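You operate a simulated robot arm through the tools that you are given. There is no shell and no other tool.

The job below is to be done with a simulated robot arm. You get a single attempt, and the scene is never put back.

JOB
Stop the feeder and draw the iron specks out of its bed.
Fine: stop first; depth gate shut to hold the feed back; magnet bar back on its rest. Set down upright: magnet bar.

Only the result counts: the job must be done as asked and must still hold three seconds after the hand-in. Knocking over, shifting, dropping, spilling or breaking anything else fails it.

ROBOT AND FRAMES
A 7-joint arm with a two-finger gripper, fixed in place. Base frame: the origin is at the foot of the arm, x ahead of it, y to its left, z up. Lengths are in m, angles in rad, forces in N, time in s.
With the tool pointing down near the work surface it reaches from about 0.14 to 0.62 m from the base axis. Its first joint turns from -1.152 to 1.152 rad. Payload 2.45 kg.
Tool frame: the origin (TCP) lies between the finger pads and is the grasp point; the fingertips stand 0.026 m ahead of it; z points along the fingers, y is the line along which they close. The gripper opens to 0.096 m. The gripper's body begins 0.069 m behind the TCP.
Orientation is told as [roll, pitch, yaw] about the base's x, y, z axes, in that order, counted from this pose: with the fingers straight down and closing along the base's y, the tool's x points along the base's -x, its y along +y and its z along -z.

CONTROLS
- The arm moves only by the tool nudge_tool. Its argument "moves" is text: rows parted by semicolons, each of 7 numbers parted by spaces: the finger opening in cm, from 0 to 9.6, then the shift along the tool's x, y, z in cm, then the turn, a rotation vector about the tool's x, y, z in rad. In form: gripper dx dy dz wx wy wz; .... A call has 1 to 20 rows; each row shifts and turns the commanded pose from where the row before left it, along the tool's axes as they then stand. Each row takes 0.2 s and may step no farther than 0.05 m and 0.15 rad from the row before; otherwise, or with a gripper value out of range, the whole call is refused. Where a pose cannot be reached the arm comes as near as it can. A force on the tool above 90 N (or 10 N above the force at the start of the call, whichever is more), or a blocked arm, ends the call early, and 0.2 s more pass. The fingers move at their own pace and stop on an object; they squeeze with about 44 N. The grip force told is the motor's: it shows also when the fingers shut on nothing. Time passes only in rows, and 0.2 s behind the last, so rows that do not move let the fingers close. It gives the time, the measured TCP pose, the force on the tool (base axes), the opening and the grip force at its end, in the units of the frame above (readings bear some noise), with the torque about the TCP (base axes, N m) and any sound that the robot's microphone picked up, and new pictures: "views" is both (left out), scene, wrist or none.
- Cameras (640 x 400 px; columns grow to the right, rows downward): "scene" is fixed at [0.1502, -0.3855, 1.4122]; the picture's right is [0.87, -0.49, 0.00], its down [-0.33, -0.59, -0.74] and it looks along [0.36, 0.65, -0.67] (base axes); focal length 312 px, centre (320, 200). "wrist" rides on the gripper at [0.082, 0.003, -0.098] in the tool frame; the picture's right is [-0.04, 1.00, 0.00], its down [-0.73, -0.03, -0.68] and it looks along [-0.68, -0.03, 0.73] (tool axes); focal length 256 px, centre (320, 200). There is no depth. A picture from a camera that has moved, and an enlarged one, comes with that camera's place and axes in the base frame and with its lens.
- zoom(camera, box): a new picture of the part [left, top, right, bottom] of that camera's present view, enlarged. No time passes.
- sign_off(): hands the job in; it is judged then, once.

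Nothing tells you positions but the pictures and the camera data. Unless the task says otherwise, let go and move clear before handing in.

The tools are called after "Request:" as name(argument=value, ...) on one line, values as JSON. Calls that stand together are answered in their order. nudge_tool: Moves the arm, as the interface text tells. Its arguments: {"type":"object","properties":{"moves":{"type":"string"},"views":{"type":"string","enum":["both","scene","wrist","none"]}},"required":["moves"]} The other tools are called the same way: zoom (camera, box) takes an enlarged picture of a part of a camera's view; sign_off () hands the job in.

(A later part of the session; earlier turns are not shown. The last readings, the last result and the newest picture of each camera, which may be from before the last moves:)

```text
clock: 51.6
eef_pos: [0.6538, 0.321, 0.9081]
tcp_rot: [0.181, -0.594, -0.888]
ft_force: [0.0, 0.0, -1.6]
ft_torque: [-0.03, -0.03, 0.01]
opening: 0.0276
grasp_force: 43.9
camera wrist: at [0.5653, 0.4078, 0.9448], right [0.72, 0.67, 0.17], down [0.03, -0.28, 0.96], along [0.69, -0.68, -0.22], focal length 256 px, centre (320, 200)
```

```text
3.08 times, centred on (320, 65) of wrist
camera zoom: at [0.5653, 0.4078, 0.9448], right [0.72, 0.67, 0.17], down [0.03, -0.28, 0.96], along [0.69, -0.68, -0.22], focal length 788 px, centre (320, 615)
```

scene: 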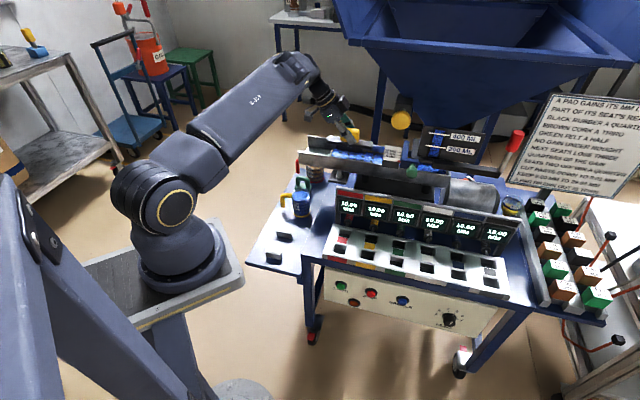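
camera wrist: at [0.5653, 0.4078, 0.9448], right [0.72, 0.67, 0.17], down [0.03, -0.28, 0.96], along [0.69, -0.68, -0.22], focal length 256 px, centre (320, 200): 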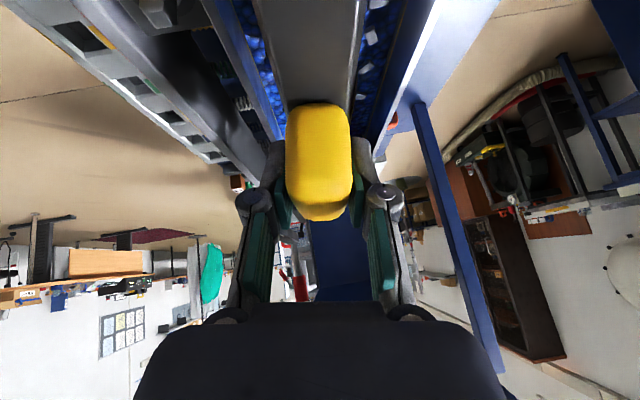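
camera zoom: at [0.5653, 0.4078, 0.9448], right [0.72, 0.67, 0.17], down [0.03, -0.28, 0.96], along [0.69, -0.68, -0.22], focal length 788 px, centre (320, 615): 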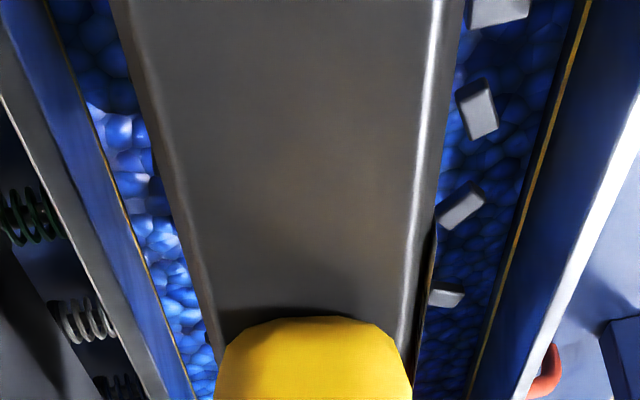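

The magnet's underside is at about z ≈ 0.853, roughly 3.5 cm above the specks. I'll lower by 2.2 cm in two steps and watch whether the specks jump.

Request:
nudge_tool(moves="1 0.34 -0.09 0.49 0 0 0; 1 0.34 -0.09 0.49 0 0 0; 1 0 0 0 0 0 0", views="scene")

Request:
zoom(camera="scene", box=[325, 130, 385, 170])

```text
clock: 52.4
eef_pos: [0.6543, 0.3218, 0.8988]
tcp_rot: [0.18, -0.594, -0.886]
ft_force: [0.3, -0.2, -1.8]
ft_torque: [-0.02, 0.01, -0.01]
opening: 0.0272
grasp_force: 44.0
```

scene: 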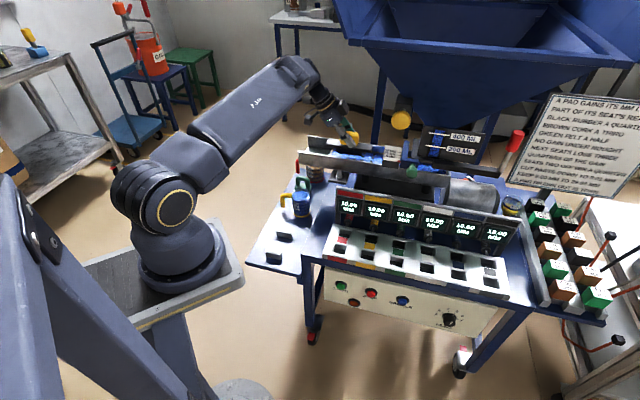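

```text
10.00 times, centred on (355, 150) of scene
camera zoom: at [0.1502, -0.3855, 1.4122], right [0.87, -0.49, 0.0], down [-0.33, -0.59, -0.74], along [0.36, 0.65, -0.67], focal length 3123 px, centre (-30, 700)
```

zoom: 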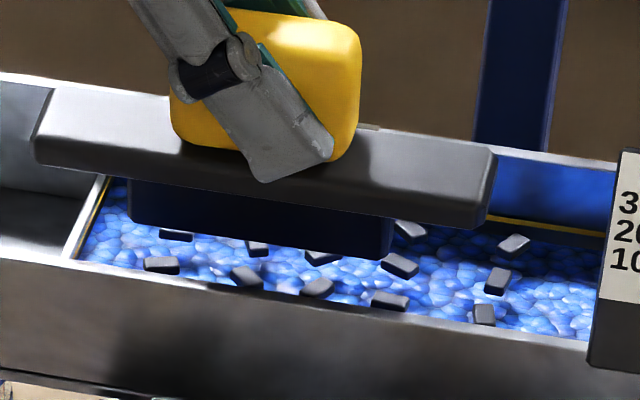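

Comparing the magnet edge with the speck rows, the gap is still about 2.8 cm. I'll lower a further 1.5 cm in small steps.

Request:
nudge_tool(moves="1 0.28 -0.07 0.41 0 0 0; 1 0.28 -0.07 0.41 0 0 0; 1 0.28 -0.07 0.41 0 0 0; 1 0 0 0 0 0 0", views="wrist")

Request:
zoom(camera="scene", box=[325, 130, 385, 170])

Request:
zoom(camera="wrist", box=[220, 0, 420, 130])

```text
clock: 53.4
eef_pos: [0.6533, 0.3222, 0.8822]
tcp_rot: [0.181, -0.593, -0.888]
ft_force: [-0.3, 0.3, -1.7]
ft_torque: [-0.03, 0.03, 0.0]
opening: 0.027
grasp_force: 45.1
camera wrist: at [0.5653, 0.4086, 0.9166], right [0.72, 0.67, 0.17], down [0.03, -0.28, 0.96], along [0.69, -0.68, -0.22], focal length 256 px, centre (320, 200)
```

wrist: 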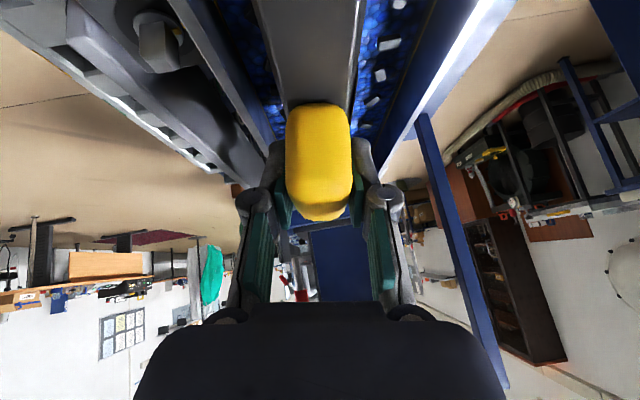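

```text
10.00 times, centred on (355, 150) of scene
camera zoom: at [0.1502, -0.3855, 1.4122], right [0.87, -0.49, 0.0], down [-0.33, -0.59, -0.74], along [0.36, 0.65, -0.67], focal length 3123 px, centre (-30, 700)
```

zoom: 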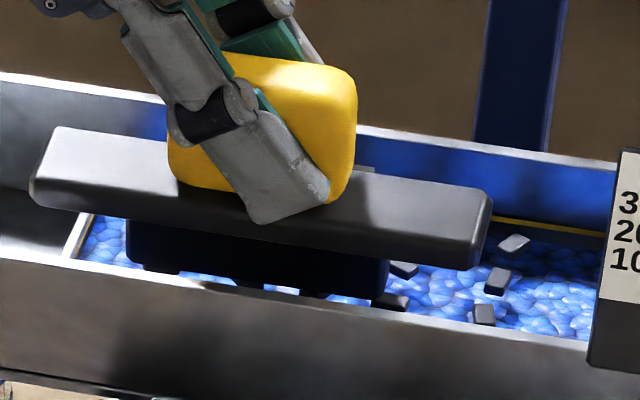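

```text
3.08 times, centred on (320, 65) of wrist
camera zoom: at [0.5653, 0.4086, 0.9166], right [0.72, 0.67, 0.17], down [0.03, -0.28, 0.96], along [0.69, -0.68, -0.22], focal length 788 px, centre (320, 615)
```

zoom: 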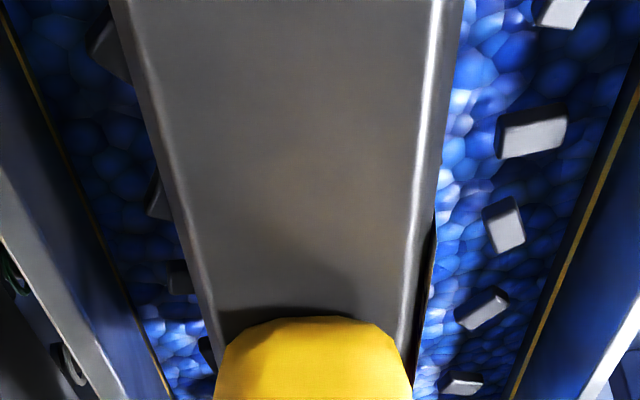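

The gap is now about 8 mm. I'll sweep along the tray at this height, then across to the far side, watching the force.

Request:
nudge_tool(moves="1 -1.03 0 0.71 0 0 0; 1 -1.03 0 0.71 0 0 0; 1 -1.03 0 0.71 0 0 0; 1 -0.82 0 0.57 0 0 0; 1 0 0 0 0 0 0", views="wrist")

Request:
zoom(camera="scene", box=[325, 130, 385, 170])

Request:
zoom(camera="wrist", box=[220, 0, 420, 130])

```text
clock: 54.6
eef_pos: [0.6882, 0.2891, 0.8805]
tcp_rot: [0.18, -0.594, -0.886]
ft_force: [-0.7, -0.1, -1.5]
ft_torque: [0.01, 0.01, -0.02]
opening: 0.0272
grasp_force: 44.1
camera wrist: at [0.5991, 0.3751, 0.9159], right [0.72, 0.67, 0.17], down [0.03, -0.28, 0.96], along [0.69, -0.68, -0.22], focal length 256 px, centre (320, 200)
```

wrist: 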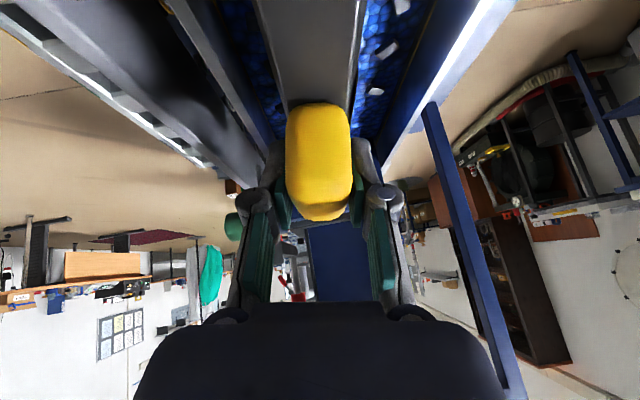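

```text
10.00 times, centred on (355, 150) of scene
camera zoom: at [0.1502, -0.3855, 1.4122], right [0.87, -0.49, 0.0], down [-0.33, -0.59, -0.74], along [0.36, 0.65, -0.67], focal length 3123 px, centre (-30, 700)
```

zoom: 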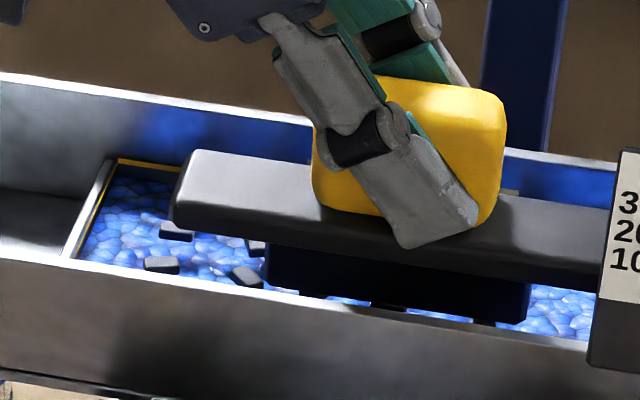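

```text
3.08 times, centred on (320, 65) of wrist
camera zoom: at [0.5991, 0.3751, 0.9159], right [0.72, 0.67, 0.17], down [0.03, -0.28, 0.96], along [0.69, -0.68, -0.22], focal length 788 px, centre (320, 615)
```

zoom: 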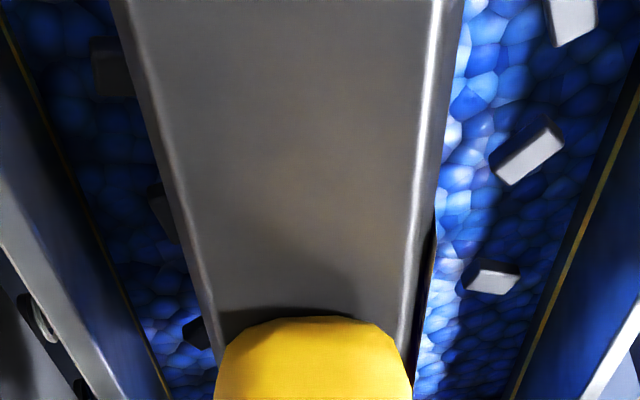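

The specks that the magnet passed at this height haven't moved, so it needs to be closer. I'll lower 3 mm at a time and keep checking.

Request:
nudge_tool(moves="1 0.17 -0.04 0.245 0 0 0; 1 0 0 0 0 0 0", views="none")

Request:
zoom(camera="scene", box=[335, 130, 395, 170])

Request:
zoom(camera="wrist", box=[220, 0, 420, 130])

```text
clock: 55.2
eef_pos: [0.6882, 0.2892, 0.8784]
tcp_rot: [0.18, -0.594, -0.886]
ft_force: [1.0, -0.2, -1.6]
ft_torque: [-0.01, -0.03, 0.01]
opening: 0.0273
grasp_force: 44.0
```

```text
10.00 times, centred on (365, 150) of scene
camera zoom: at [0.1502, -0.3855, 1.4122], right [0.87, -0.49, 0.0], down [-0.33, -0.59, -0.74], along [0.36, 0.65, -0.67], focal length 3123 px, centre (-130, 700)
```

zoom: 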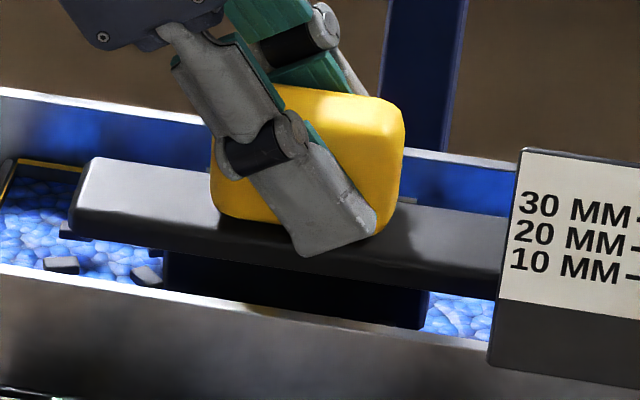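

```text
3.08 times, centred on (320, 65) of wrist
camera zoom: at [0.5989, 0.3753, 0.9128], right [0.72, 0.67, 0.17], down [0.03, -0.28, 0.96], along [0.69, -0.68, -0.22], focal length 788 px, centre (320, 615)
```

zoom: 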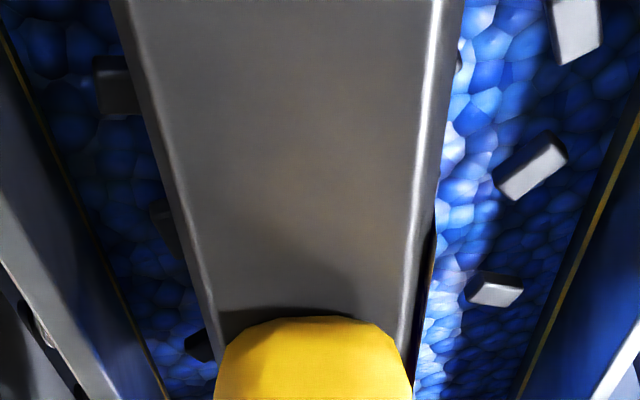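

There's still no pickup, so I'll go another 3 mm lower.

Request:
nudge_tool(moves="1 0.17 -0.04 0.245 0 0 0; 1 0 0 0 0 0 0", views="none")

Request:
zoom(camera="scene", box=[335, 130, 395, 170])

Request:
zoom(camera="wrist", box=[220, 0, 420, 130])

```text
clock: 55.8
eef_pos: [0.688, 0.2897, 0.8752]
tcp_rot: [0.181, -0.593, -0.887]
ft_force: [-0.1, -0.3, -1.5]
ft_torque: [0.0, 0.01, 0.0]
opening: 0.0272
grasp_force: 44.2
```

```text
10.00 times, centred on (365, 150) of scene
camera zoom: at [0.1502, -0.3855, 1.4122], right [0.87, -0.49, 0.0], down [-0.33, -0.59, -0.74], along [0.36, 0.65, -0.67], focal length 3123 px, centre (-130, 700)
```

zoom: 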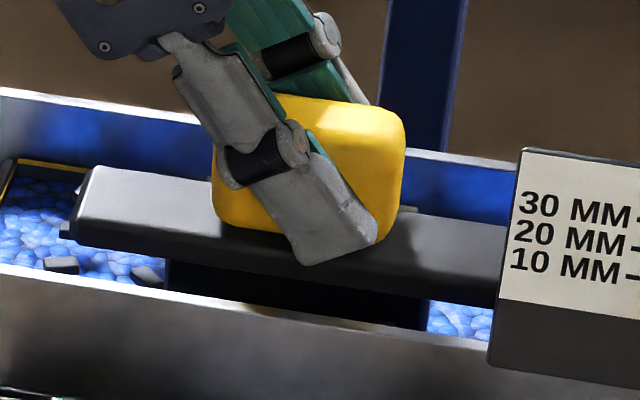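

```text
3.08 times, centred on (320, 65) of wrist
camera zoom: at [0.5994, 0.3748, 0.9096], right [0.72, 0.67, 0.17], down [0.03, -0.28, 0.96], along [0.69, -0.68, -0.22], focal length 788 px, centre (320, 615)
```

zoom: 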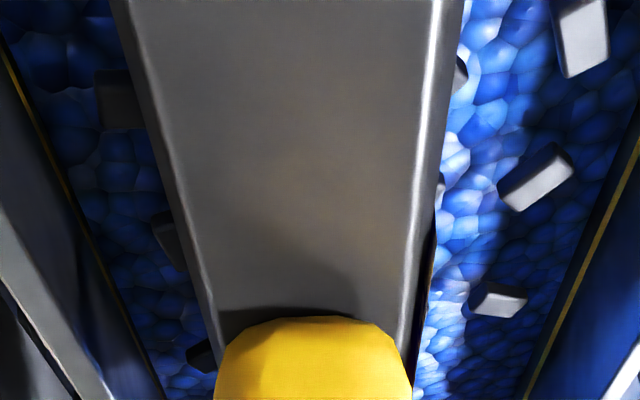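

No contact force and no pickup yet, so I'll lower in 2 mm steps with force checks.

Request:
nudge_tool(moves="1 0.11 -0.03 0.165 0 0 0; 1 0 0 0 0 0 0", views="none")

Request:
zoom(camera="wrist", box=[220, 0, 420, 130])

Request:
zoom(camera="scene", box=[335, 130, 395, 170])

```text
clock: 56.4
eef_pos: [0.6875, 0.2879, 0.8728]
tcp_rot: [0.18, -0.594, -0.886]
ft_force: [0.1, 0.0, -1.7]
ft_torque: [-0.01, 0.01, 0.0]
opening: 0.0272
grasp_force: 44.0
```

```text
3.08 times, centred on (320, 65) of wrist
camera zoom: at [0.5992, 0.375, 0.9074], right [0.72, 0.67, 0.17], down [0.03, -0.28, 0.96], along [0.69, -0.68, -0.22], focal length 788 px, centre (320, 615)
```

zoom: 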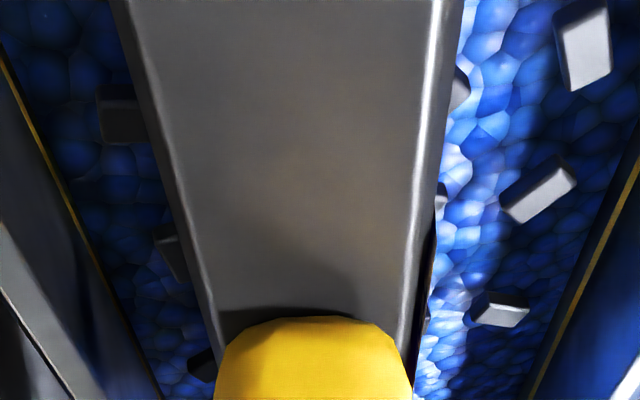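

```text
10.00 times, centred on (365, 150) of scene
camera zoom: at [0.1502, -0.3855, 1.4122], right [0.87, -0.49, 0.0], down [-0.33, -0.59, -0.74], along [0.36, 0.65, -0.67], focal length 3123 px, centre (-130, 700)
```

zoom: 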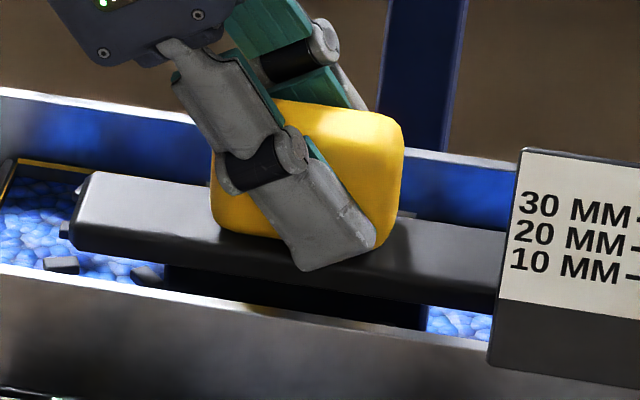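

Still free, so I'll continue down in 2 mm steps.

Request:
nudge_tool(moves="1 0.11 -0.03 0.165 0 0 0; 1 0 0 0 0 0 0", views="none")

Request:
zoom(camera="wrist", box=[220, 0, 420, 130])

Request:
nudge_tool(moves="1 0.11 -0.03 0.165 0 0 0; 1 0 0 0 0 0 0", views="none")

Request:
zoom(camera="wrist", box=[220, 0, 420, 130])

Request:
zoom(camera="scene", box=[335, 130, 395, 170])

```text
clock: 57.0
eef_pos: [0.6889, 0.2887, 0.8715]
tcp_rot: [0.179, -0.593, -0.886]
ft_force: [-0.7, -0.2, -1.1]
ft_torque: [0.01, -0.02, -0.01]
opening: 0.0272
grasp_force: 43.8
```

```text
3.08 times, centred on (320, 65) of wrist
camera zoom: at [0.5993, 0.3749, 0.9056], right [0.72, 0.67, 0.17], down [0.03, -0.28, 0.96], along [0.69, -0.68, -0.22], focal length 788 px, centre (320, 615)
```

zoom: 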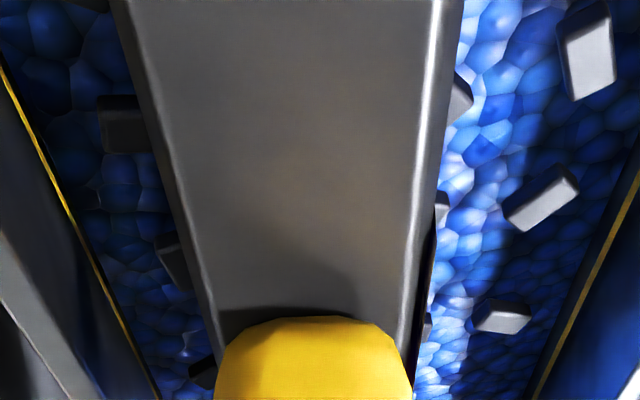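

```text
clock: 57.6
eef_pos: [0.687, 0.2887, 0.8687]
tcp_rot: [0.181, -0.594, -0.887]
ft_force: [-0.4, -0.2, -1.0]
ft_torque: [-0.02, 0.01, 0.0]
opening: 0.027
grasp_force: 44.4
```

```text
3.08 times, centred on (320, 65) of wrist
camera zoom: at [0.5989, 0.3751, 0.9036], right [0.72, 0.67, 0.17], down [0.03, -0.28, 0.96], along [0.69, -0.68, -0.22], focal length 788 px, centre (320, 615)
```

zoom: 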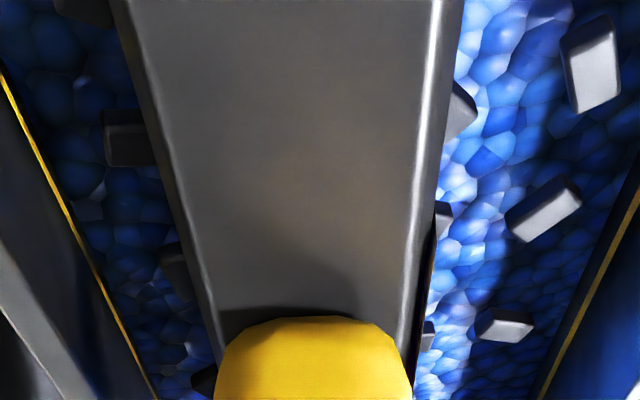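

```text
10.00 times, centred on (365, 150) of scene
camera zoom: at [0.1502, -0.3855, 1.4122], right [0.87, -0.49, 0.0], down [-0.33, -0.59, -0.74], along [0.36, 0.65, -0.67], focal length 3123 px, centre (-130, 700)
```

zoom: 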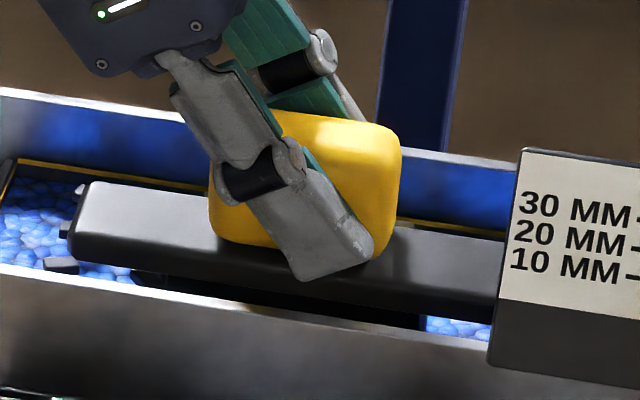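

By my estimate the magnet should be within a few millimetres of the specks, and the force is still just its own weight. I'll go down 1 mm at a time until there's either pickup or a light touch.

Request:
nudge_tool(moves="1 0.056 -0.015 0.082 0 0 0; 1 0 0 0 0 0 0", views="none")

Request:
nudge_tool(moves="1 0.056 -0.015 0.082 0 0 0; 1 0 0 0 0 0 0", views="none")

Request:
zoom(camera="wrist", box=[220, 0, 420, 130])

Request:
zoom(camera="scene", box=[335, 140, 395, 180])

```text
clock: 58.2
eef_pos: [0.6868, 0.2879, 0.8684]
tcp_rot: [0.18, -0.594, -0.888]
ft_force: [0.0, -0.5, -1.6]
ft_torque: [-0.01, 0.0, 0.03]
opening: 0.027
grasp_force: 43.9
```

```text
clock: 58.8
eef_pos: [0.6882, 0.2899, 0.8671]
tcp_rot: [0.18, -0.593, -0.885]
ft_force: [1.3, 0.1, -1.5]
ft_torque: [-0.05, 0.0, -0.01]
opening: 0.0271
grasp_force: 44.1
```

```text
3.08 times, centred on (320, 65) of wrist
camera zoom: at [0.5988, 0.3752, 0.9015], right [0.72, 0.67, 0.17], down [0.03, -0.28, 0.96], along [0.69, -0.68, -0.22], focal length 788 px, centre (320, 615)
```

zoom: 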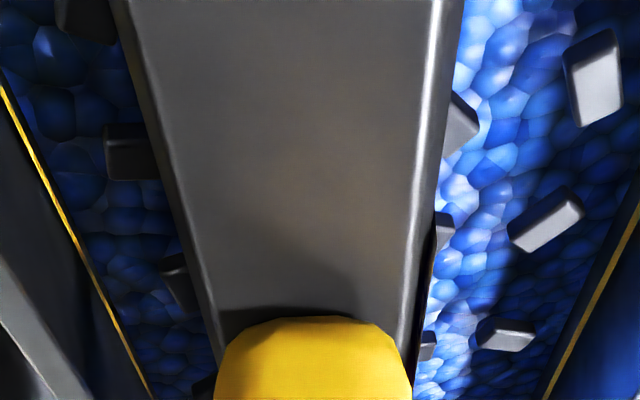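

```text
10.00 times, centred on (365, 160) of scene
camera zoom: at [0.1502, -0.3855, 1.4122], right [0.87, -0.49, 0.0], down [-0.33, -0.59, -0.74], along [0.36, 0.65, -0.67], focal length 3123 px, centre (-130, 600)
```

zoom: 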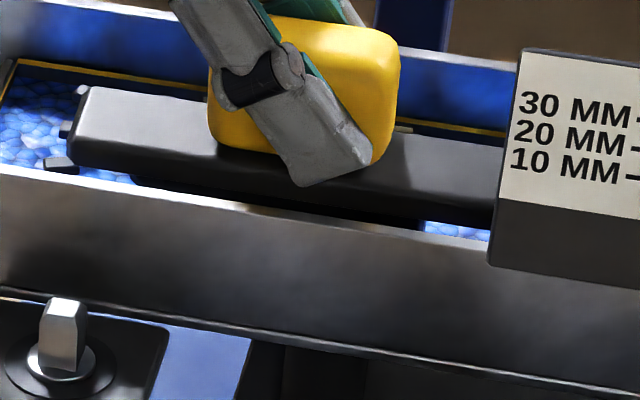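

Still no contact. I'll continue in 2 mm steps.

Request:
nudge_tool(moves="1 0.11 -0.03 0.165 0 0 0; 1 0 0 0 0 0 0", views="none")

Request:
zoom(camera="wrist", box=[220, 0, 420, 130])

Request:
nudge_tool(moves="1 0.11 -0.03 0.165 0 0 0; 1 0 0 0 0 0 0", views="none")

Request:
zoom(camera="wrist", box=[220, 0, 420, 130])

```text
clock: 59.4
eef_pos: [0.6884, 0.2884, 0.8659]
tcp_rot: [0.18, -0.595, -0.887]
ft_force: [0.2, -0.1, -2.0]
ft_torque: [-0.02, 0.0, 0.0]
opening: 0.027
grasp_force: 43.6
```

```text
3.08 times, centred on (320, 65) of wrist
camera zoom: at [0.599, 0.3754, 0.9], right [0.72, 0.67, 0.17], down [0.03, -0.28, 0.96], along [0.69, -0.68, -0.22], focal length 788 px, centre (320, 615)
```

zoom: 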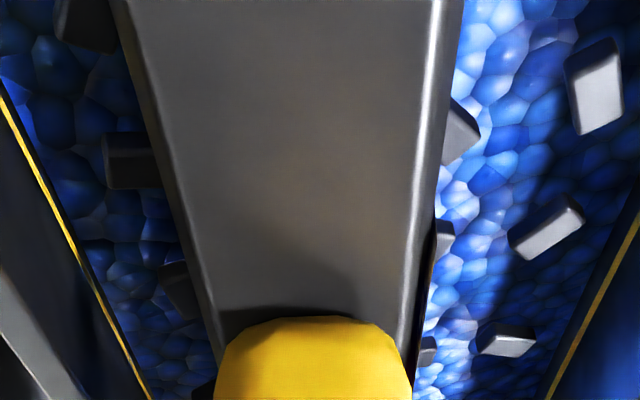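

```text
clock: 60.0
eef_pos: [0.6863, 0.2875, 0.8642]
tcp_rot: [0.179, -0.594, -0.887]
ft_force: [-0.8, 0.5, -1.4]
ft_torque: [-0.04, 0.0, -0.04]
opening: 0.0274
grasp_force: 43.7
```

```text
3.08 times, centred on (320, 65) of wrist
camera zoom: at [0.5989, 0.3748, 0.8982], right [0.72, 0.67, 0.17], down [0.03, -0.28, 0.96], along [0.69, -0.68, -0.22], focal length 788 px, centre (320, 615)
```

zoom: 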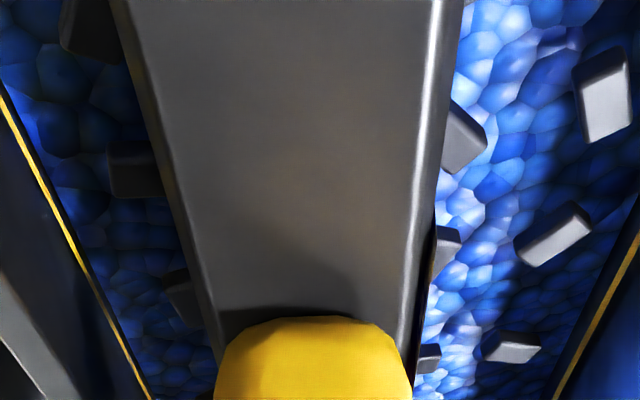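

By parallax, the speck tops are at z ≈ 0.808, so the underside must be only a few millimetres off. I'll go down another 2 mm in single steps, watching for light contact.

Request:
nudge_tool(moves="1 0.056 -0.015 0.082 0 0 0; 1 0 0 0 0 0 0", views="none")

Request:
nudge_tool(moves="1 0.056 -0.015 0.082 0 0 0; 1 0 0 0 0 0 0", views="none")

Request:
zoom(camera="wrist", box=[220, 0, 420, 130])

Request:
zoom(camera="scene", box=[325, 130, 385, 170])

```text
clock: 60.6
eef_pos: [0.6878, 0.2887, 0.8619]
tcp_rot: [0.179, -0.594, -0.885]
ft_force: [0.0, 0.6, -2.0]
ft_torque: [-0.01, -0.01, 0.01]
opening: 0.0273
grasp_force: 43.9
```

```text
clock: 61.2
eef_pos: [0.6876, 0.2894, 0.8617]
tcp_rot: [0.18, -0.593, -0.886]
ft_force: [-0.6, 0.1, -1.4]
ft_torque: [-0.03, 0.02, -0.02]
opening: 0.0272
grasp_force: 44.0
```

```text
3.08 times, centred on (320, 65) of wrist
camera zoom: at [0.5994, 0.3753, 0.8957], right [0.72, 0.67, 0.17], down [0.03, -0.28, 0.96], along [0.69, -0.68, -0.22], focal length 788 px, centre (320, 615)
```

zoom: 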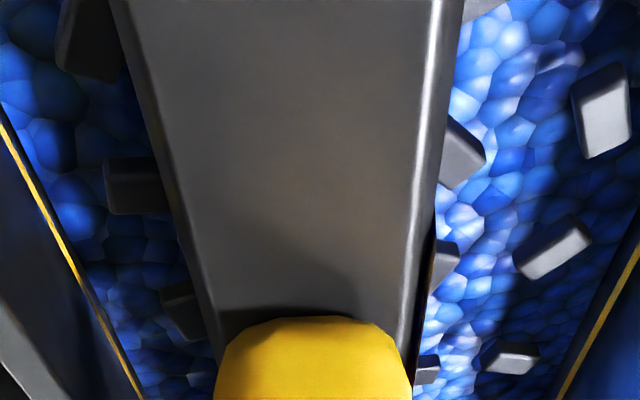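

```text
10.00 times, centred on (355, 150) of scene
camera zoom: at [0.1502, -0.3855, 1.4122], right [0.87, -0.49, 0.0], down [-0.33, -0.59, -0.74], along [0.36, 0.65, -0.67], focal length 3123 px, centre (-30, 700)
```

zoom: 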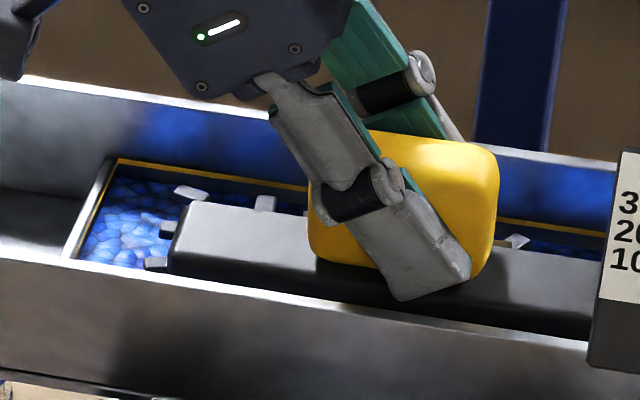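

There's still no contact force, even though the underside should be at bed level. I'll raise 3.5 cm to see what happened underneath.

Request:
nudge_tool(moves="1 -0.67 0.18 -0.98 0 0 0; 1 -0.67 0.18 -0.98 0 0 0; 1 -0.67 0.18 -0.98 0 0 0; 1 0 0 0 0 0 0")

Request:
zoom(camera="scene", box=[325, 130, 385, 170])

Request:
zoom(camera="wrist", box=[220, 0, 420, 130])

```text
clock: 62.2
eef_pos: [0.6889, 0.2888, 0.8966]
tcp_rot: [0.181, -0.593, -0.885]
ft_force: [0.2, -0.6, -1.7]
ft_torque: [-0.02, 0.01, 0.0]
opening: 0.027
grasp_force: 43.8
camera wrist: at [0.5997, 0.3758, 0.9314], right [0.72, 0.67, 0.17], down [0.03, -0.28, 0.96], along [0.69, -0.68, -0.22], focal length 256 px, centre (320, 200)
```

scene: 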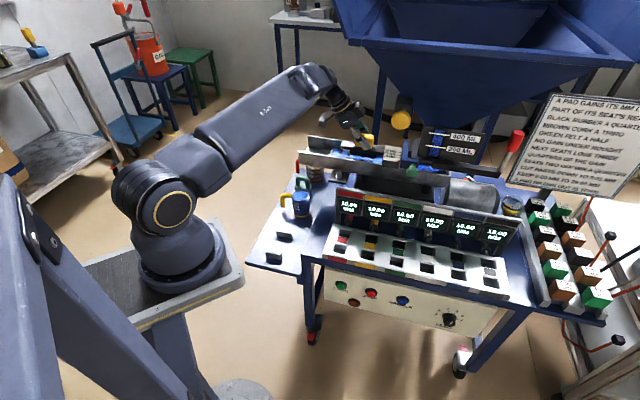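
wrist: 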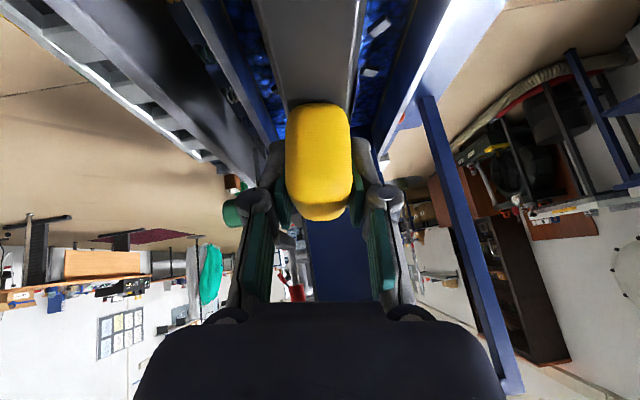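

```text
10.00 times, centred on (355, 150) of scene
camera zoom: at [0.1502, -0.3855, 1.4122], right [0.87, -0.49, 0.0], down [-0.33, -0.59, -0.74], along [0.36, 0.65, -0.67], focal length 3123 px, centre (-30, 700)
```

zoom: 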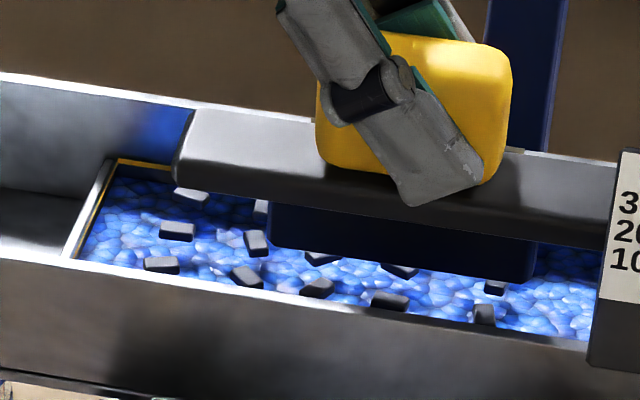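

```text
3.08 times, centred on (320, 65) of wrist
camera zoom: at [0.5997, 0.3758, 0.9314], right [0.72, 0.67, 0.17], down [0.03, -0.28, 0.96], along [0.69, -0.68, -0.22], focal length 788 px, centre (320, 615)
```

zoom: 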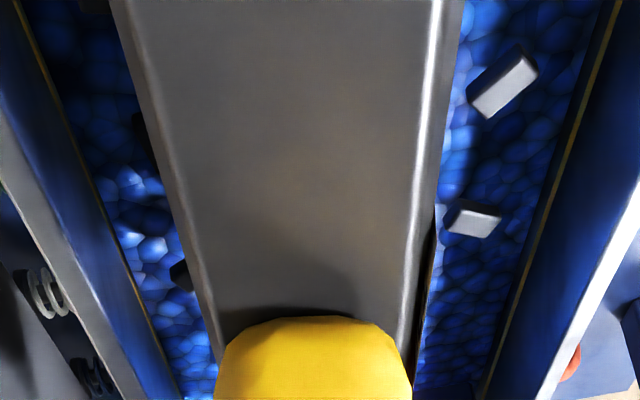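

All the specks are still in place, so the magnet was not close enough. I'll go back down and carry on below the previous level, in small force-checked steps.

Request:
nudge_tool(moves="1 0.67 -0.18 0.98 0 0 0; 1 0.67 -0.18 0.98 0 0 0; 1 0.56 -0.15 0.81 0 0 0; 1 0 0 0 0 0 0", views="none")

Request:
nudge_tool(moves="1 0.11 -0.03 0.165 0 0 0; 1 0 0 0 0 0 0", views="none")

Request:
nudge_tool(moves="1 0.056 -0.015 0.082 0 0 0; 1 0 0 0 0 0 0", views="none")

Request:
nudge_tool(moves="1 0.056 -0.015 0.082 0 0 0; 1 0 0 0 0 0 0", views="wrist")

Request:
zoom(camera="scene", box=[325, 130, 385, 170])

Request:
zoom(camera="wrist", box=[220, 0, 420, 130])

```text
clock: 63.2
eef_pos: [0.6882, 0.2872, 0.8642]
tcp_rot: [0.18, -0.595, -0.887]
ft_force: [-0.5, -0.4, -1.6]
ft_torque: [0.01, 0.02, 0.02]
opening: 0.0273
grasp_force: 44.0
```

```text
clock: 63.8
eef_pos: [0.688, 0.2886, 0.8613]
tcp_rot: [0.179, -0.594, -0.886]
ft_force: [-0.3, -0.3, -1.1]
ft_torque: [-0.03, -0.04, 0.0]
opening: 0.0272
grasp_force: 44.2
```

```text
clock: 64.4
eef_pos: [0.6878, 0.289, 0.8615]
tcp_rot: [0.18, -0.594, -0.887]
ft_force: [-0.2, -0.8, 2.3]
ft_torque: [0.05, 0.12, 0.01]
opening: 0.0269
grasp_force: 44.3
```

```text
clock: 65.0
eef_pos: [0.6879, 0.2873, 0.8614]
tcp_rot: [0.182, -0.595, -0.889]
ft_force: [-2.5, -2.5, 12.5]
ft_torque: [0.28, 0.54, 0.17]
opening: 0.0272
grasp_force: 43.9
camera wrist: at [0.5993, 0.3751, 0.8952], right [0.72, 0.67, 0.17], down [0.03, -0.28, 0.96], along [0.69, -0.68, -0.22], focal length 256 px, centre (320, 200)
```

wrist: 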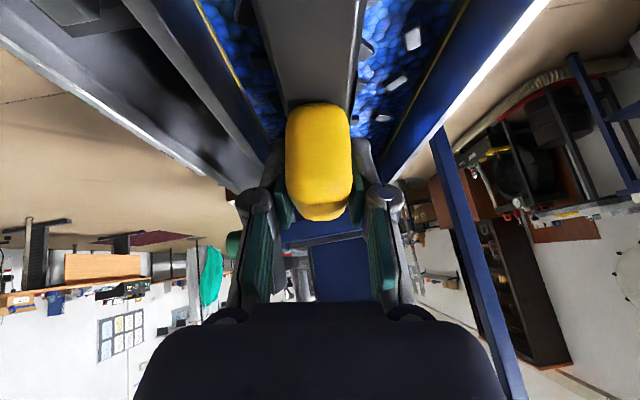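

```text
10.00 times, centred on (355, 150) of scene
camera zoom: at [0.1499, -0.3857, 1.4122], right [0.87, -0.49, 0.0], down [-0.33, -0.59, -0.74], along [0.36, 0.65, -0.67], focal length 3123 px, centre (-30, 700)
```

zoom: 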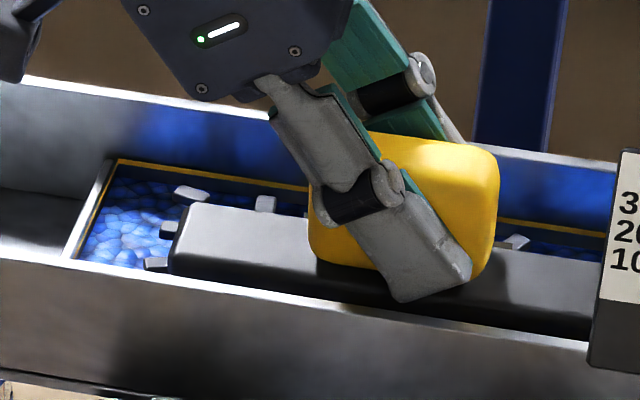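

```text
3.08 times, centred on (320, 65) of wrist
camera zoom: at [0.5993, 0.3751, 0.8952], right [0.72, 0.67, 0.17], down [0.03, -0.28, 0.96], along [0.69, -0.68, -0.22], focal length 788 px, centre (320, 615)
```

zoom: 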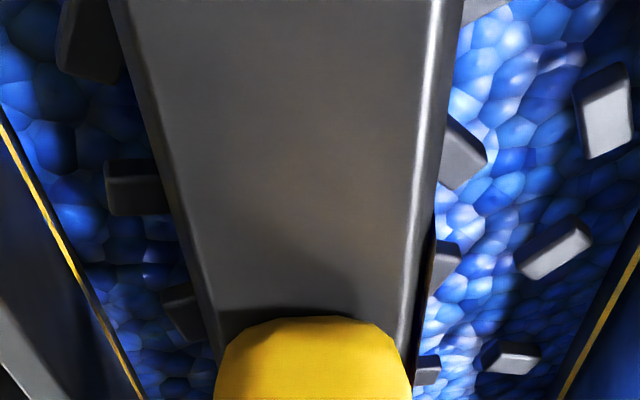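

There is contact now, about 14 N, under the −e end of the block, so the underside is on the bed. I'll ease up and check whether any specks came along.

Request:
nudge_tool(moves="1 -0.11 0.03 -0.165 0 0 0; 1 -0.56 0.15 -0.81 0 0 0; 1 -0.67 0.18 -0.98 0 0 0; 1 -0.67 0.18 -0.98 0 0 0; 1 0 0 0 0 0 0", views="none")

Request:
zoom(camera="scene", box=[325, 130, 385, 170])

Request:
zoom(camera="scene", box=[280, 100, 440, 200])

Request:
zoom(camera="scene", box=[330, 270, 400, 310])

```text
clock: 66.2
eef_pos: [0.6887, 0.2892, 0.8952]
tcp_rot: [0.18, -0.594, -0.886]
ft_force: [0.7, -0.6, -1.8]
ft_torque: [-0.03, -0.01, 0.0]
opening: 0.0273
grasp_force: 44.3
```

```text
10.00 times, centred on (355, 150) of scene
camera zoom: at [0.1502, -0.3855, 1.4122], right [0.87, -0.49, 0.0], down [-0.33, -0.59, -0.74], along [0.36, 0.65, -0.67], focal length 3123 px, centre (-30, 700)
```

zoom: 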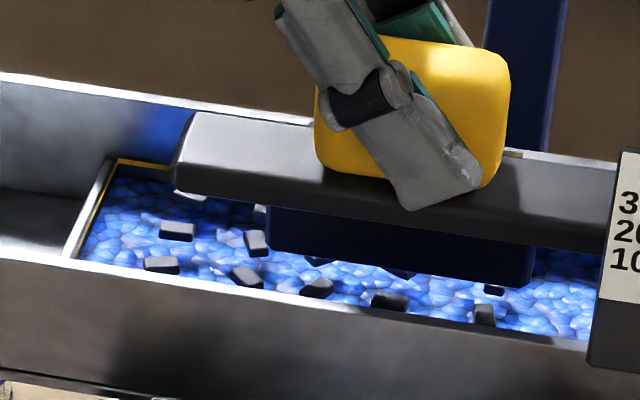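

```text
4.00 times, centred on (360, 150) of scene
camera zoom: at [0.1502, -0.3855, 1.4122], right [0.87, -0.49, 0.0], down [-0.33, -0.59, -0.74], along [0.36, 0.65, -0.67], focal length 1249 px, centre (160, 400)
```

zoom: 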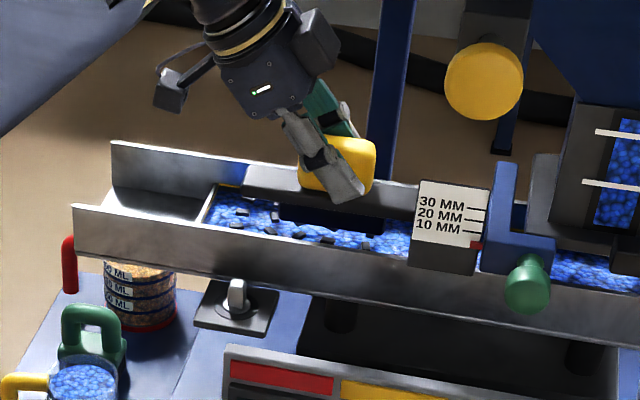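

```text
9.14 times, centred on (365, 290) of scene
camera zoom: at [0.1502, -0.3855, 1.4122], right [0.87, -0.49, 0.0], down [-0.33, -0.59, -0.74], along [0.36, 0.65, -0.67], focal length 2855 px, centre (-91, -623)
```

zoom: 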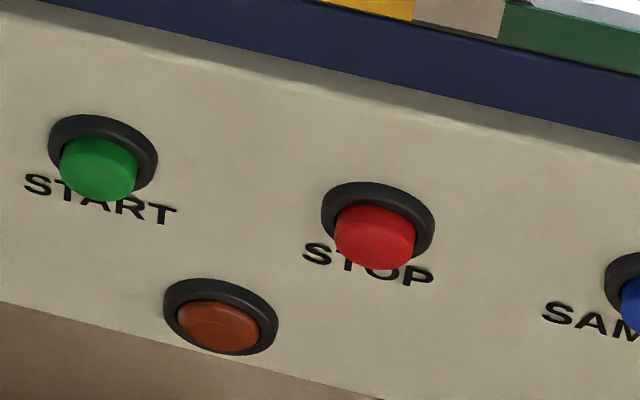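

The specks are unmoved even after light contact. The geometry now makes sense: the 8.7 cm block fits across the 9.6 cm tray and the 15 cm plate is meant to ride over both walls. So the bar should go across the tray, held level. I'll lift out, undo the roll, back off, and turn it +90°.

Request:
nudge_tool(moves="1 -1.12 0.3 -1.63 0 0 0; 1 -1.12 0.3 -1.63 0 0 0; 1 -1.12 0.3 -1.63 0 0 0; 1 0 0 0 0.062 0 -0.0424; 1 0 0 0 0.062 0 -0.0424; 1 2.75 -3 -1.88 0 0 0; 1 2.75 -3 -1.88 0 0 0; 1 2.75 -3 -1.88 0 0 0; 1 2.75 -1.5 -1.88 0 0 0; 1 0 0 0 0 0 0", views="scene")

```text
clock: 68.4
eef_pos: [0.5196, 0.3072, 0.9532]
tcp_rot: [0.0, -0.6, -0.786]
ft_force: [0.5, 0.5, -0.9]
ft_torque: [0.01, -0.02, 0.03]
opening: 0.027
grasp_force: 43.1
```

scene: 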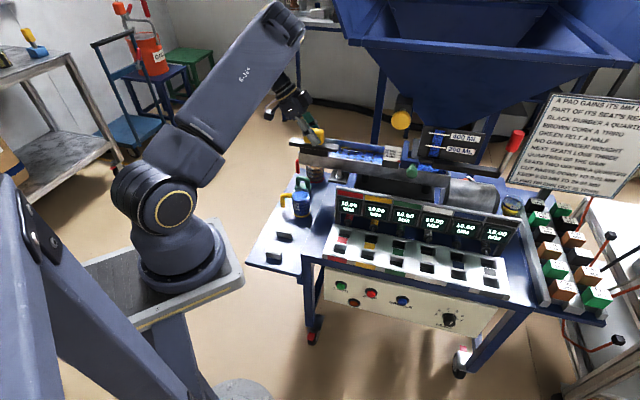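

The bar is clear of the tray and level. Turning +90° about the vertical.

Request:
nudge_tool(moves="1 0 0 0 -0.0848 0 -0.1238; 1 0 0 0 -0.0848 0 -0.1238; 1 0 0 0 -0.0848 0 -0.1238; 1 0 0 0 -0.0848 0 -0.1238; 1 0 0 0 -0.0848 0 -0.1238; 1 0 0 0 -0.0848 0 -0.1238; 1 0 0 0 -0.0848 0 -0.1238; 1 0 0 0 -0.0848 0 -0.1238; 1 0 0 0 -0.0848 0 -0.1238; 1 0 0 0 -0.0848 0 -0.1238; 1 0 0 0 -0.04 0 -0.0584; 1 0 0 0 0 0 0")

Request:
zoom(camera="scene", box=[270, 100, 390, 180])

```text
clock: 71.0
eef_pos: [0.5192, 0.3096, 0.9562]
tcp_rot: [-0.001, -0.6, 0.788]
ft_force: [-0.9, 0.7, -1.8]
ft_torque: [0.01, 0.0, 0.01]
opening: 0.0273
grasp_force: 43.4
camera wrist: at [0.4302, 0.2247, 0.9904], right [-0.68, 0.73, 0.02], down [0.18, 0.14, 0.97], along [0.71, 0.67, -0.22], focal length 256 px, centre (320, 200)
```

scene: 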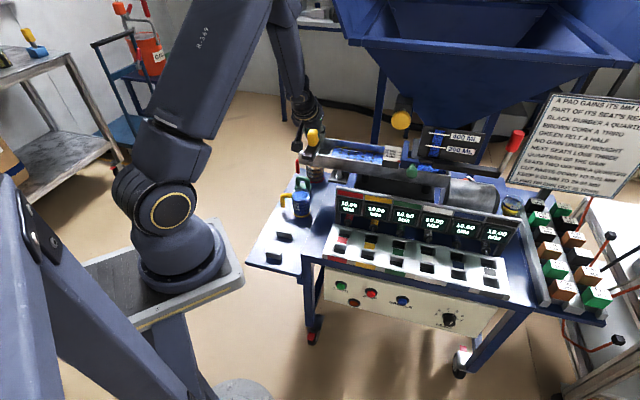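
wrist: 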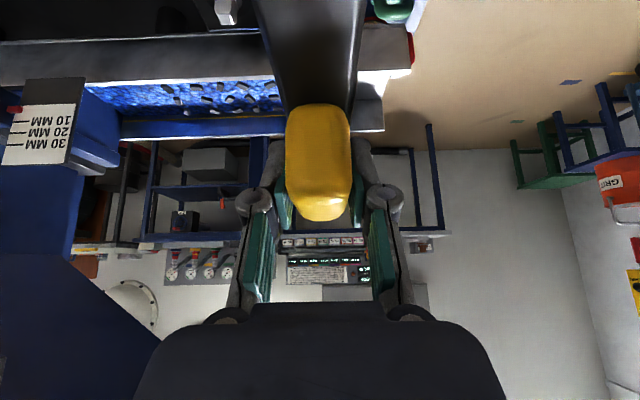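

```text
5.00 times, centred on (330, 140) of scene
camera zoom: at [0.1502, -0.3855, 1.4122], right [0.87, -0.49, 0.0], down [-0.33, -0.59, -0.74], along [0.36, 0.65, -0.67], focal length 1561 px, centre (270, 500)
```

zoom: 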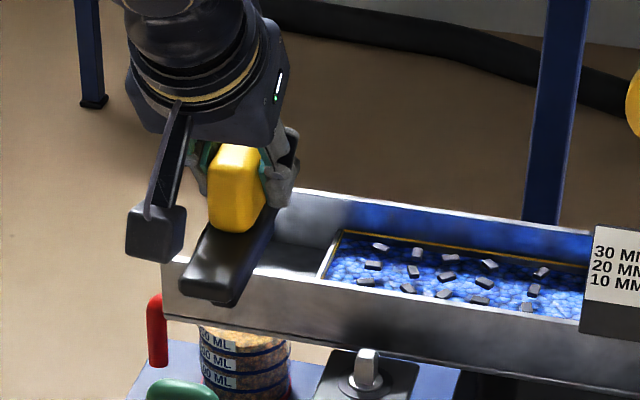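

The bar now lies across the tray direction and level. I'll carry it over the tray, centred at n ≈ 0.709 over the first speck column (e ≈ 0.205), at z ≈ 0.925.

Request:
nudge_tool(moves="1 -2.1 -1.38 2.35 0 0 0; 1 -2.1 -1.38 2.35 0 0 0; 1 -2.1 -1.38 2.35 0 0 0; 1 -2.1 -1.38 2.35 0 0 0; 1 0 0 0 0 0 0")

Request:
zoom(camera="scene", box=[290, 100, 390, 180])

Request:
zoom(camera="wrist", box=[160, 0, 480, 200])

```text
clock: 72.2
eef_pos: [0.6455, 0.3573, 0.9257]
tcp_rot: [-0.001, -0.599, 0.786]
ft_force: [-0.4, 0.0, -1.0]
ft_torque: [-0.01, 0.05, -0.02]
opening: 0.0272
grasp_force: 43.9
camera wrist: at [0.5554, 0.2738, 0.9601], right [-0.68, 0.73, 0.02], down [0.18, 0.14, 0.97], along [0.71, 0.67, -0.22], focal length 256 px, centre (320, 200)
```

scene: 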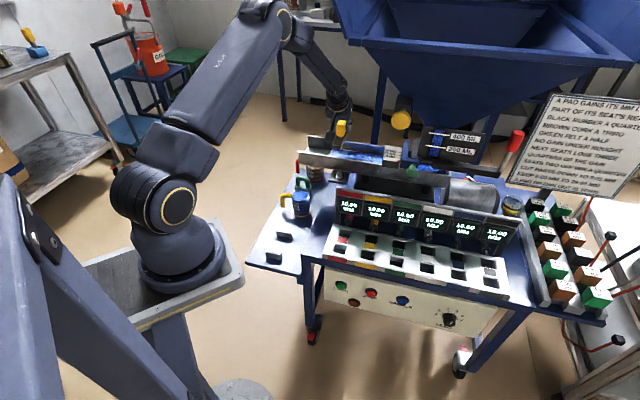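
wrist: 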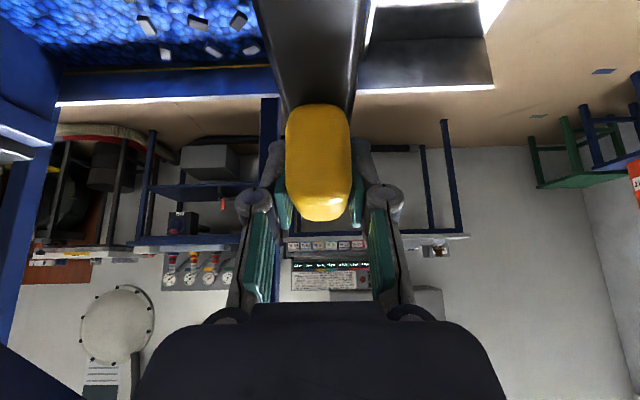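

```text
5.00 times, centred on (340, 140) of scene
camera zoom: at [0.1502, -0.3855, 1.4122], right [0.87, -0.49, 0.0], down [-0.33, -0.59, -0.74], along [0.36, 0.65, -0.67], focal length 1561 px, centre (220, 500)
```

zoom: 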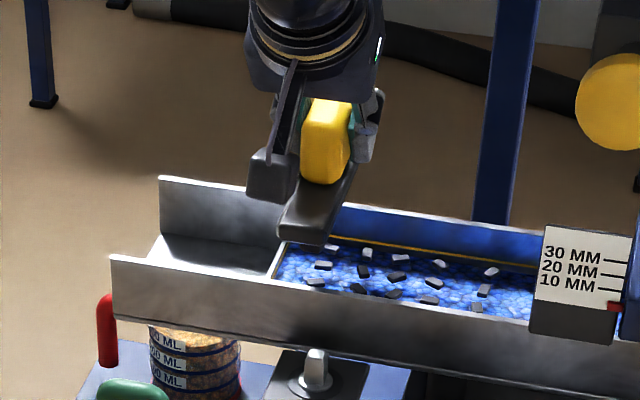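

```text
2.00 times, centred on (320, 100) of wrist
camera zoom: at [0.5554, 0.2738, 0.9601], right [-0.68, 0.73, 0.02], down [0.18, 0.14, 0.97], along [0.71, 0.67, -0.22], focal length 512 px, centre (320, 400)
```

zoom: 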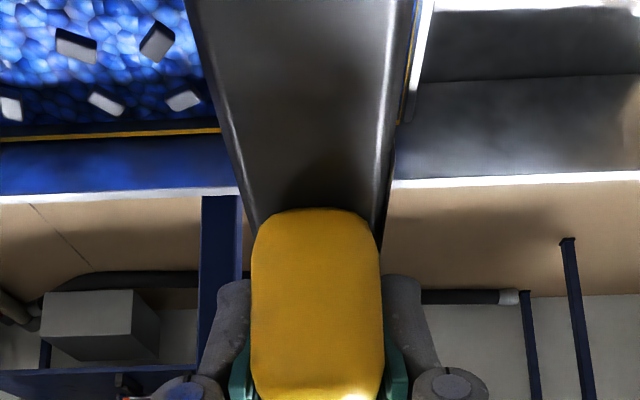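

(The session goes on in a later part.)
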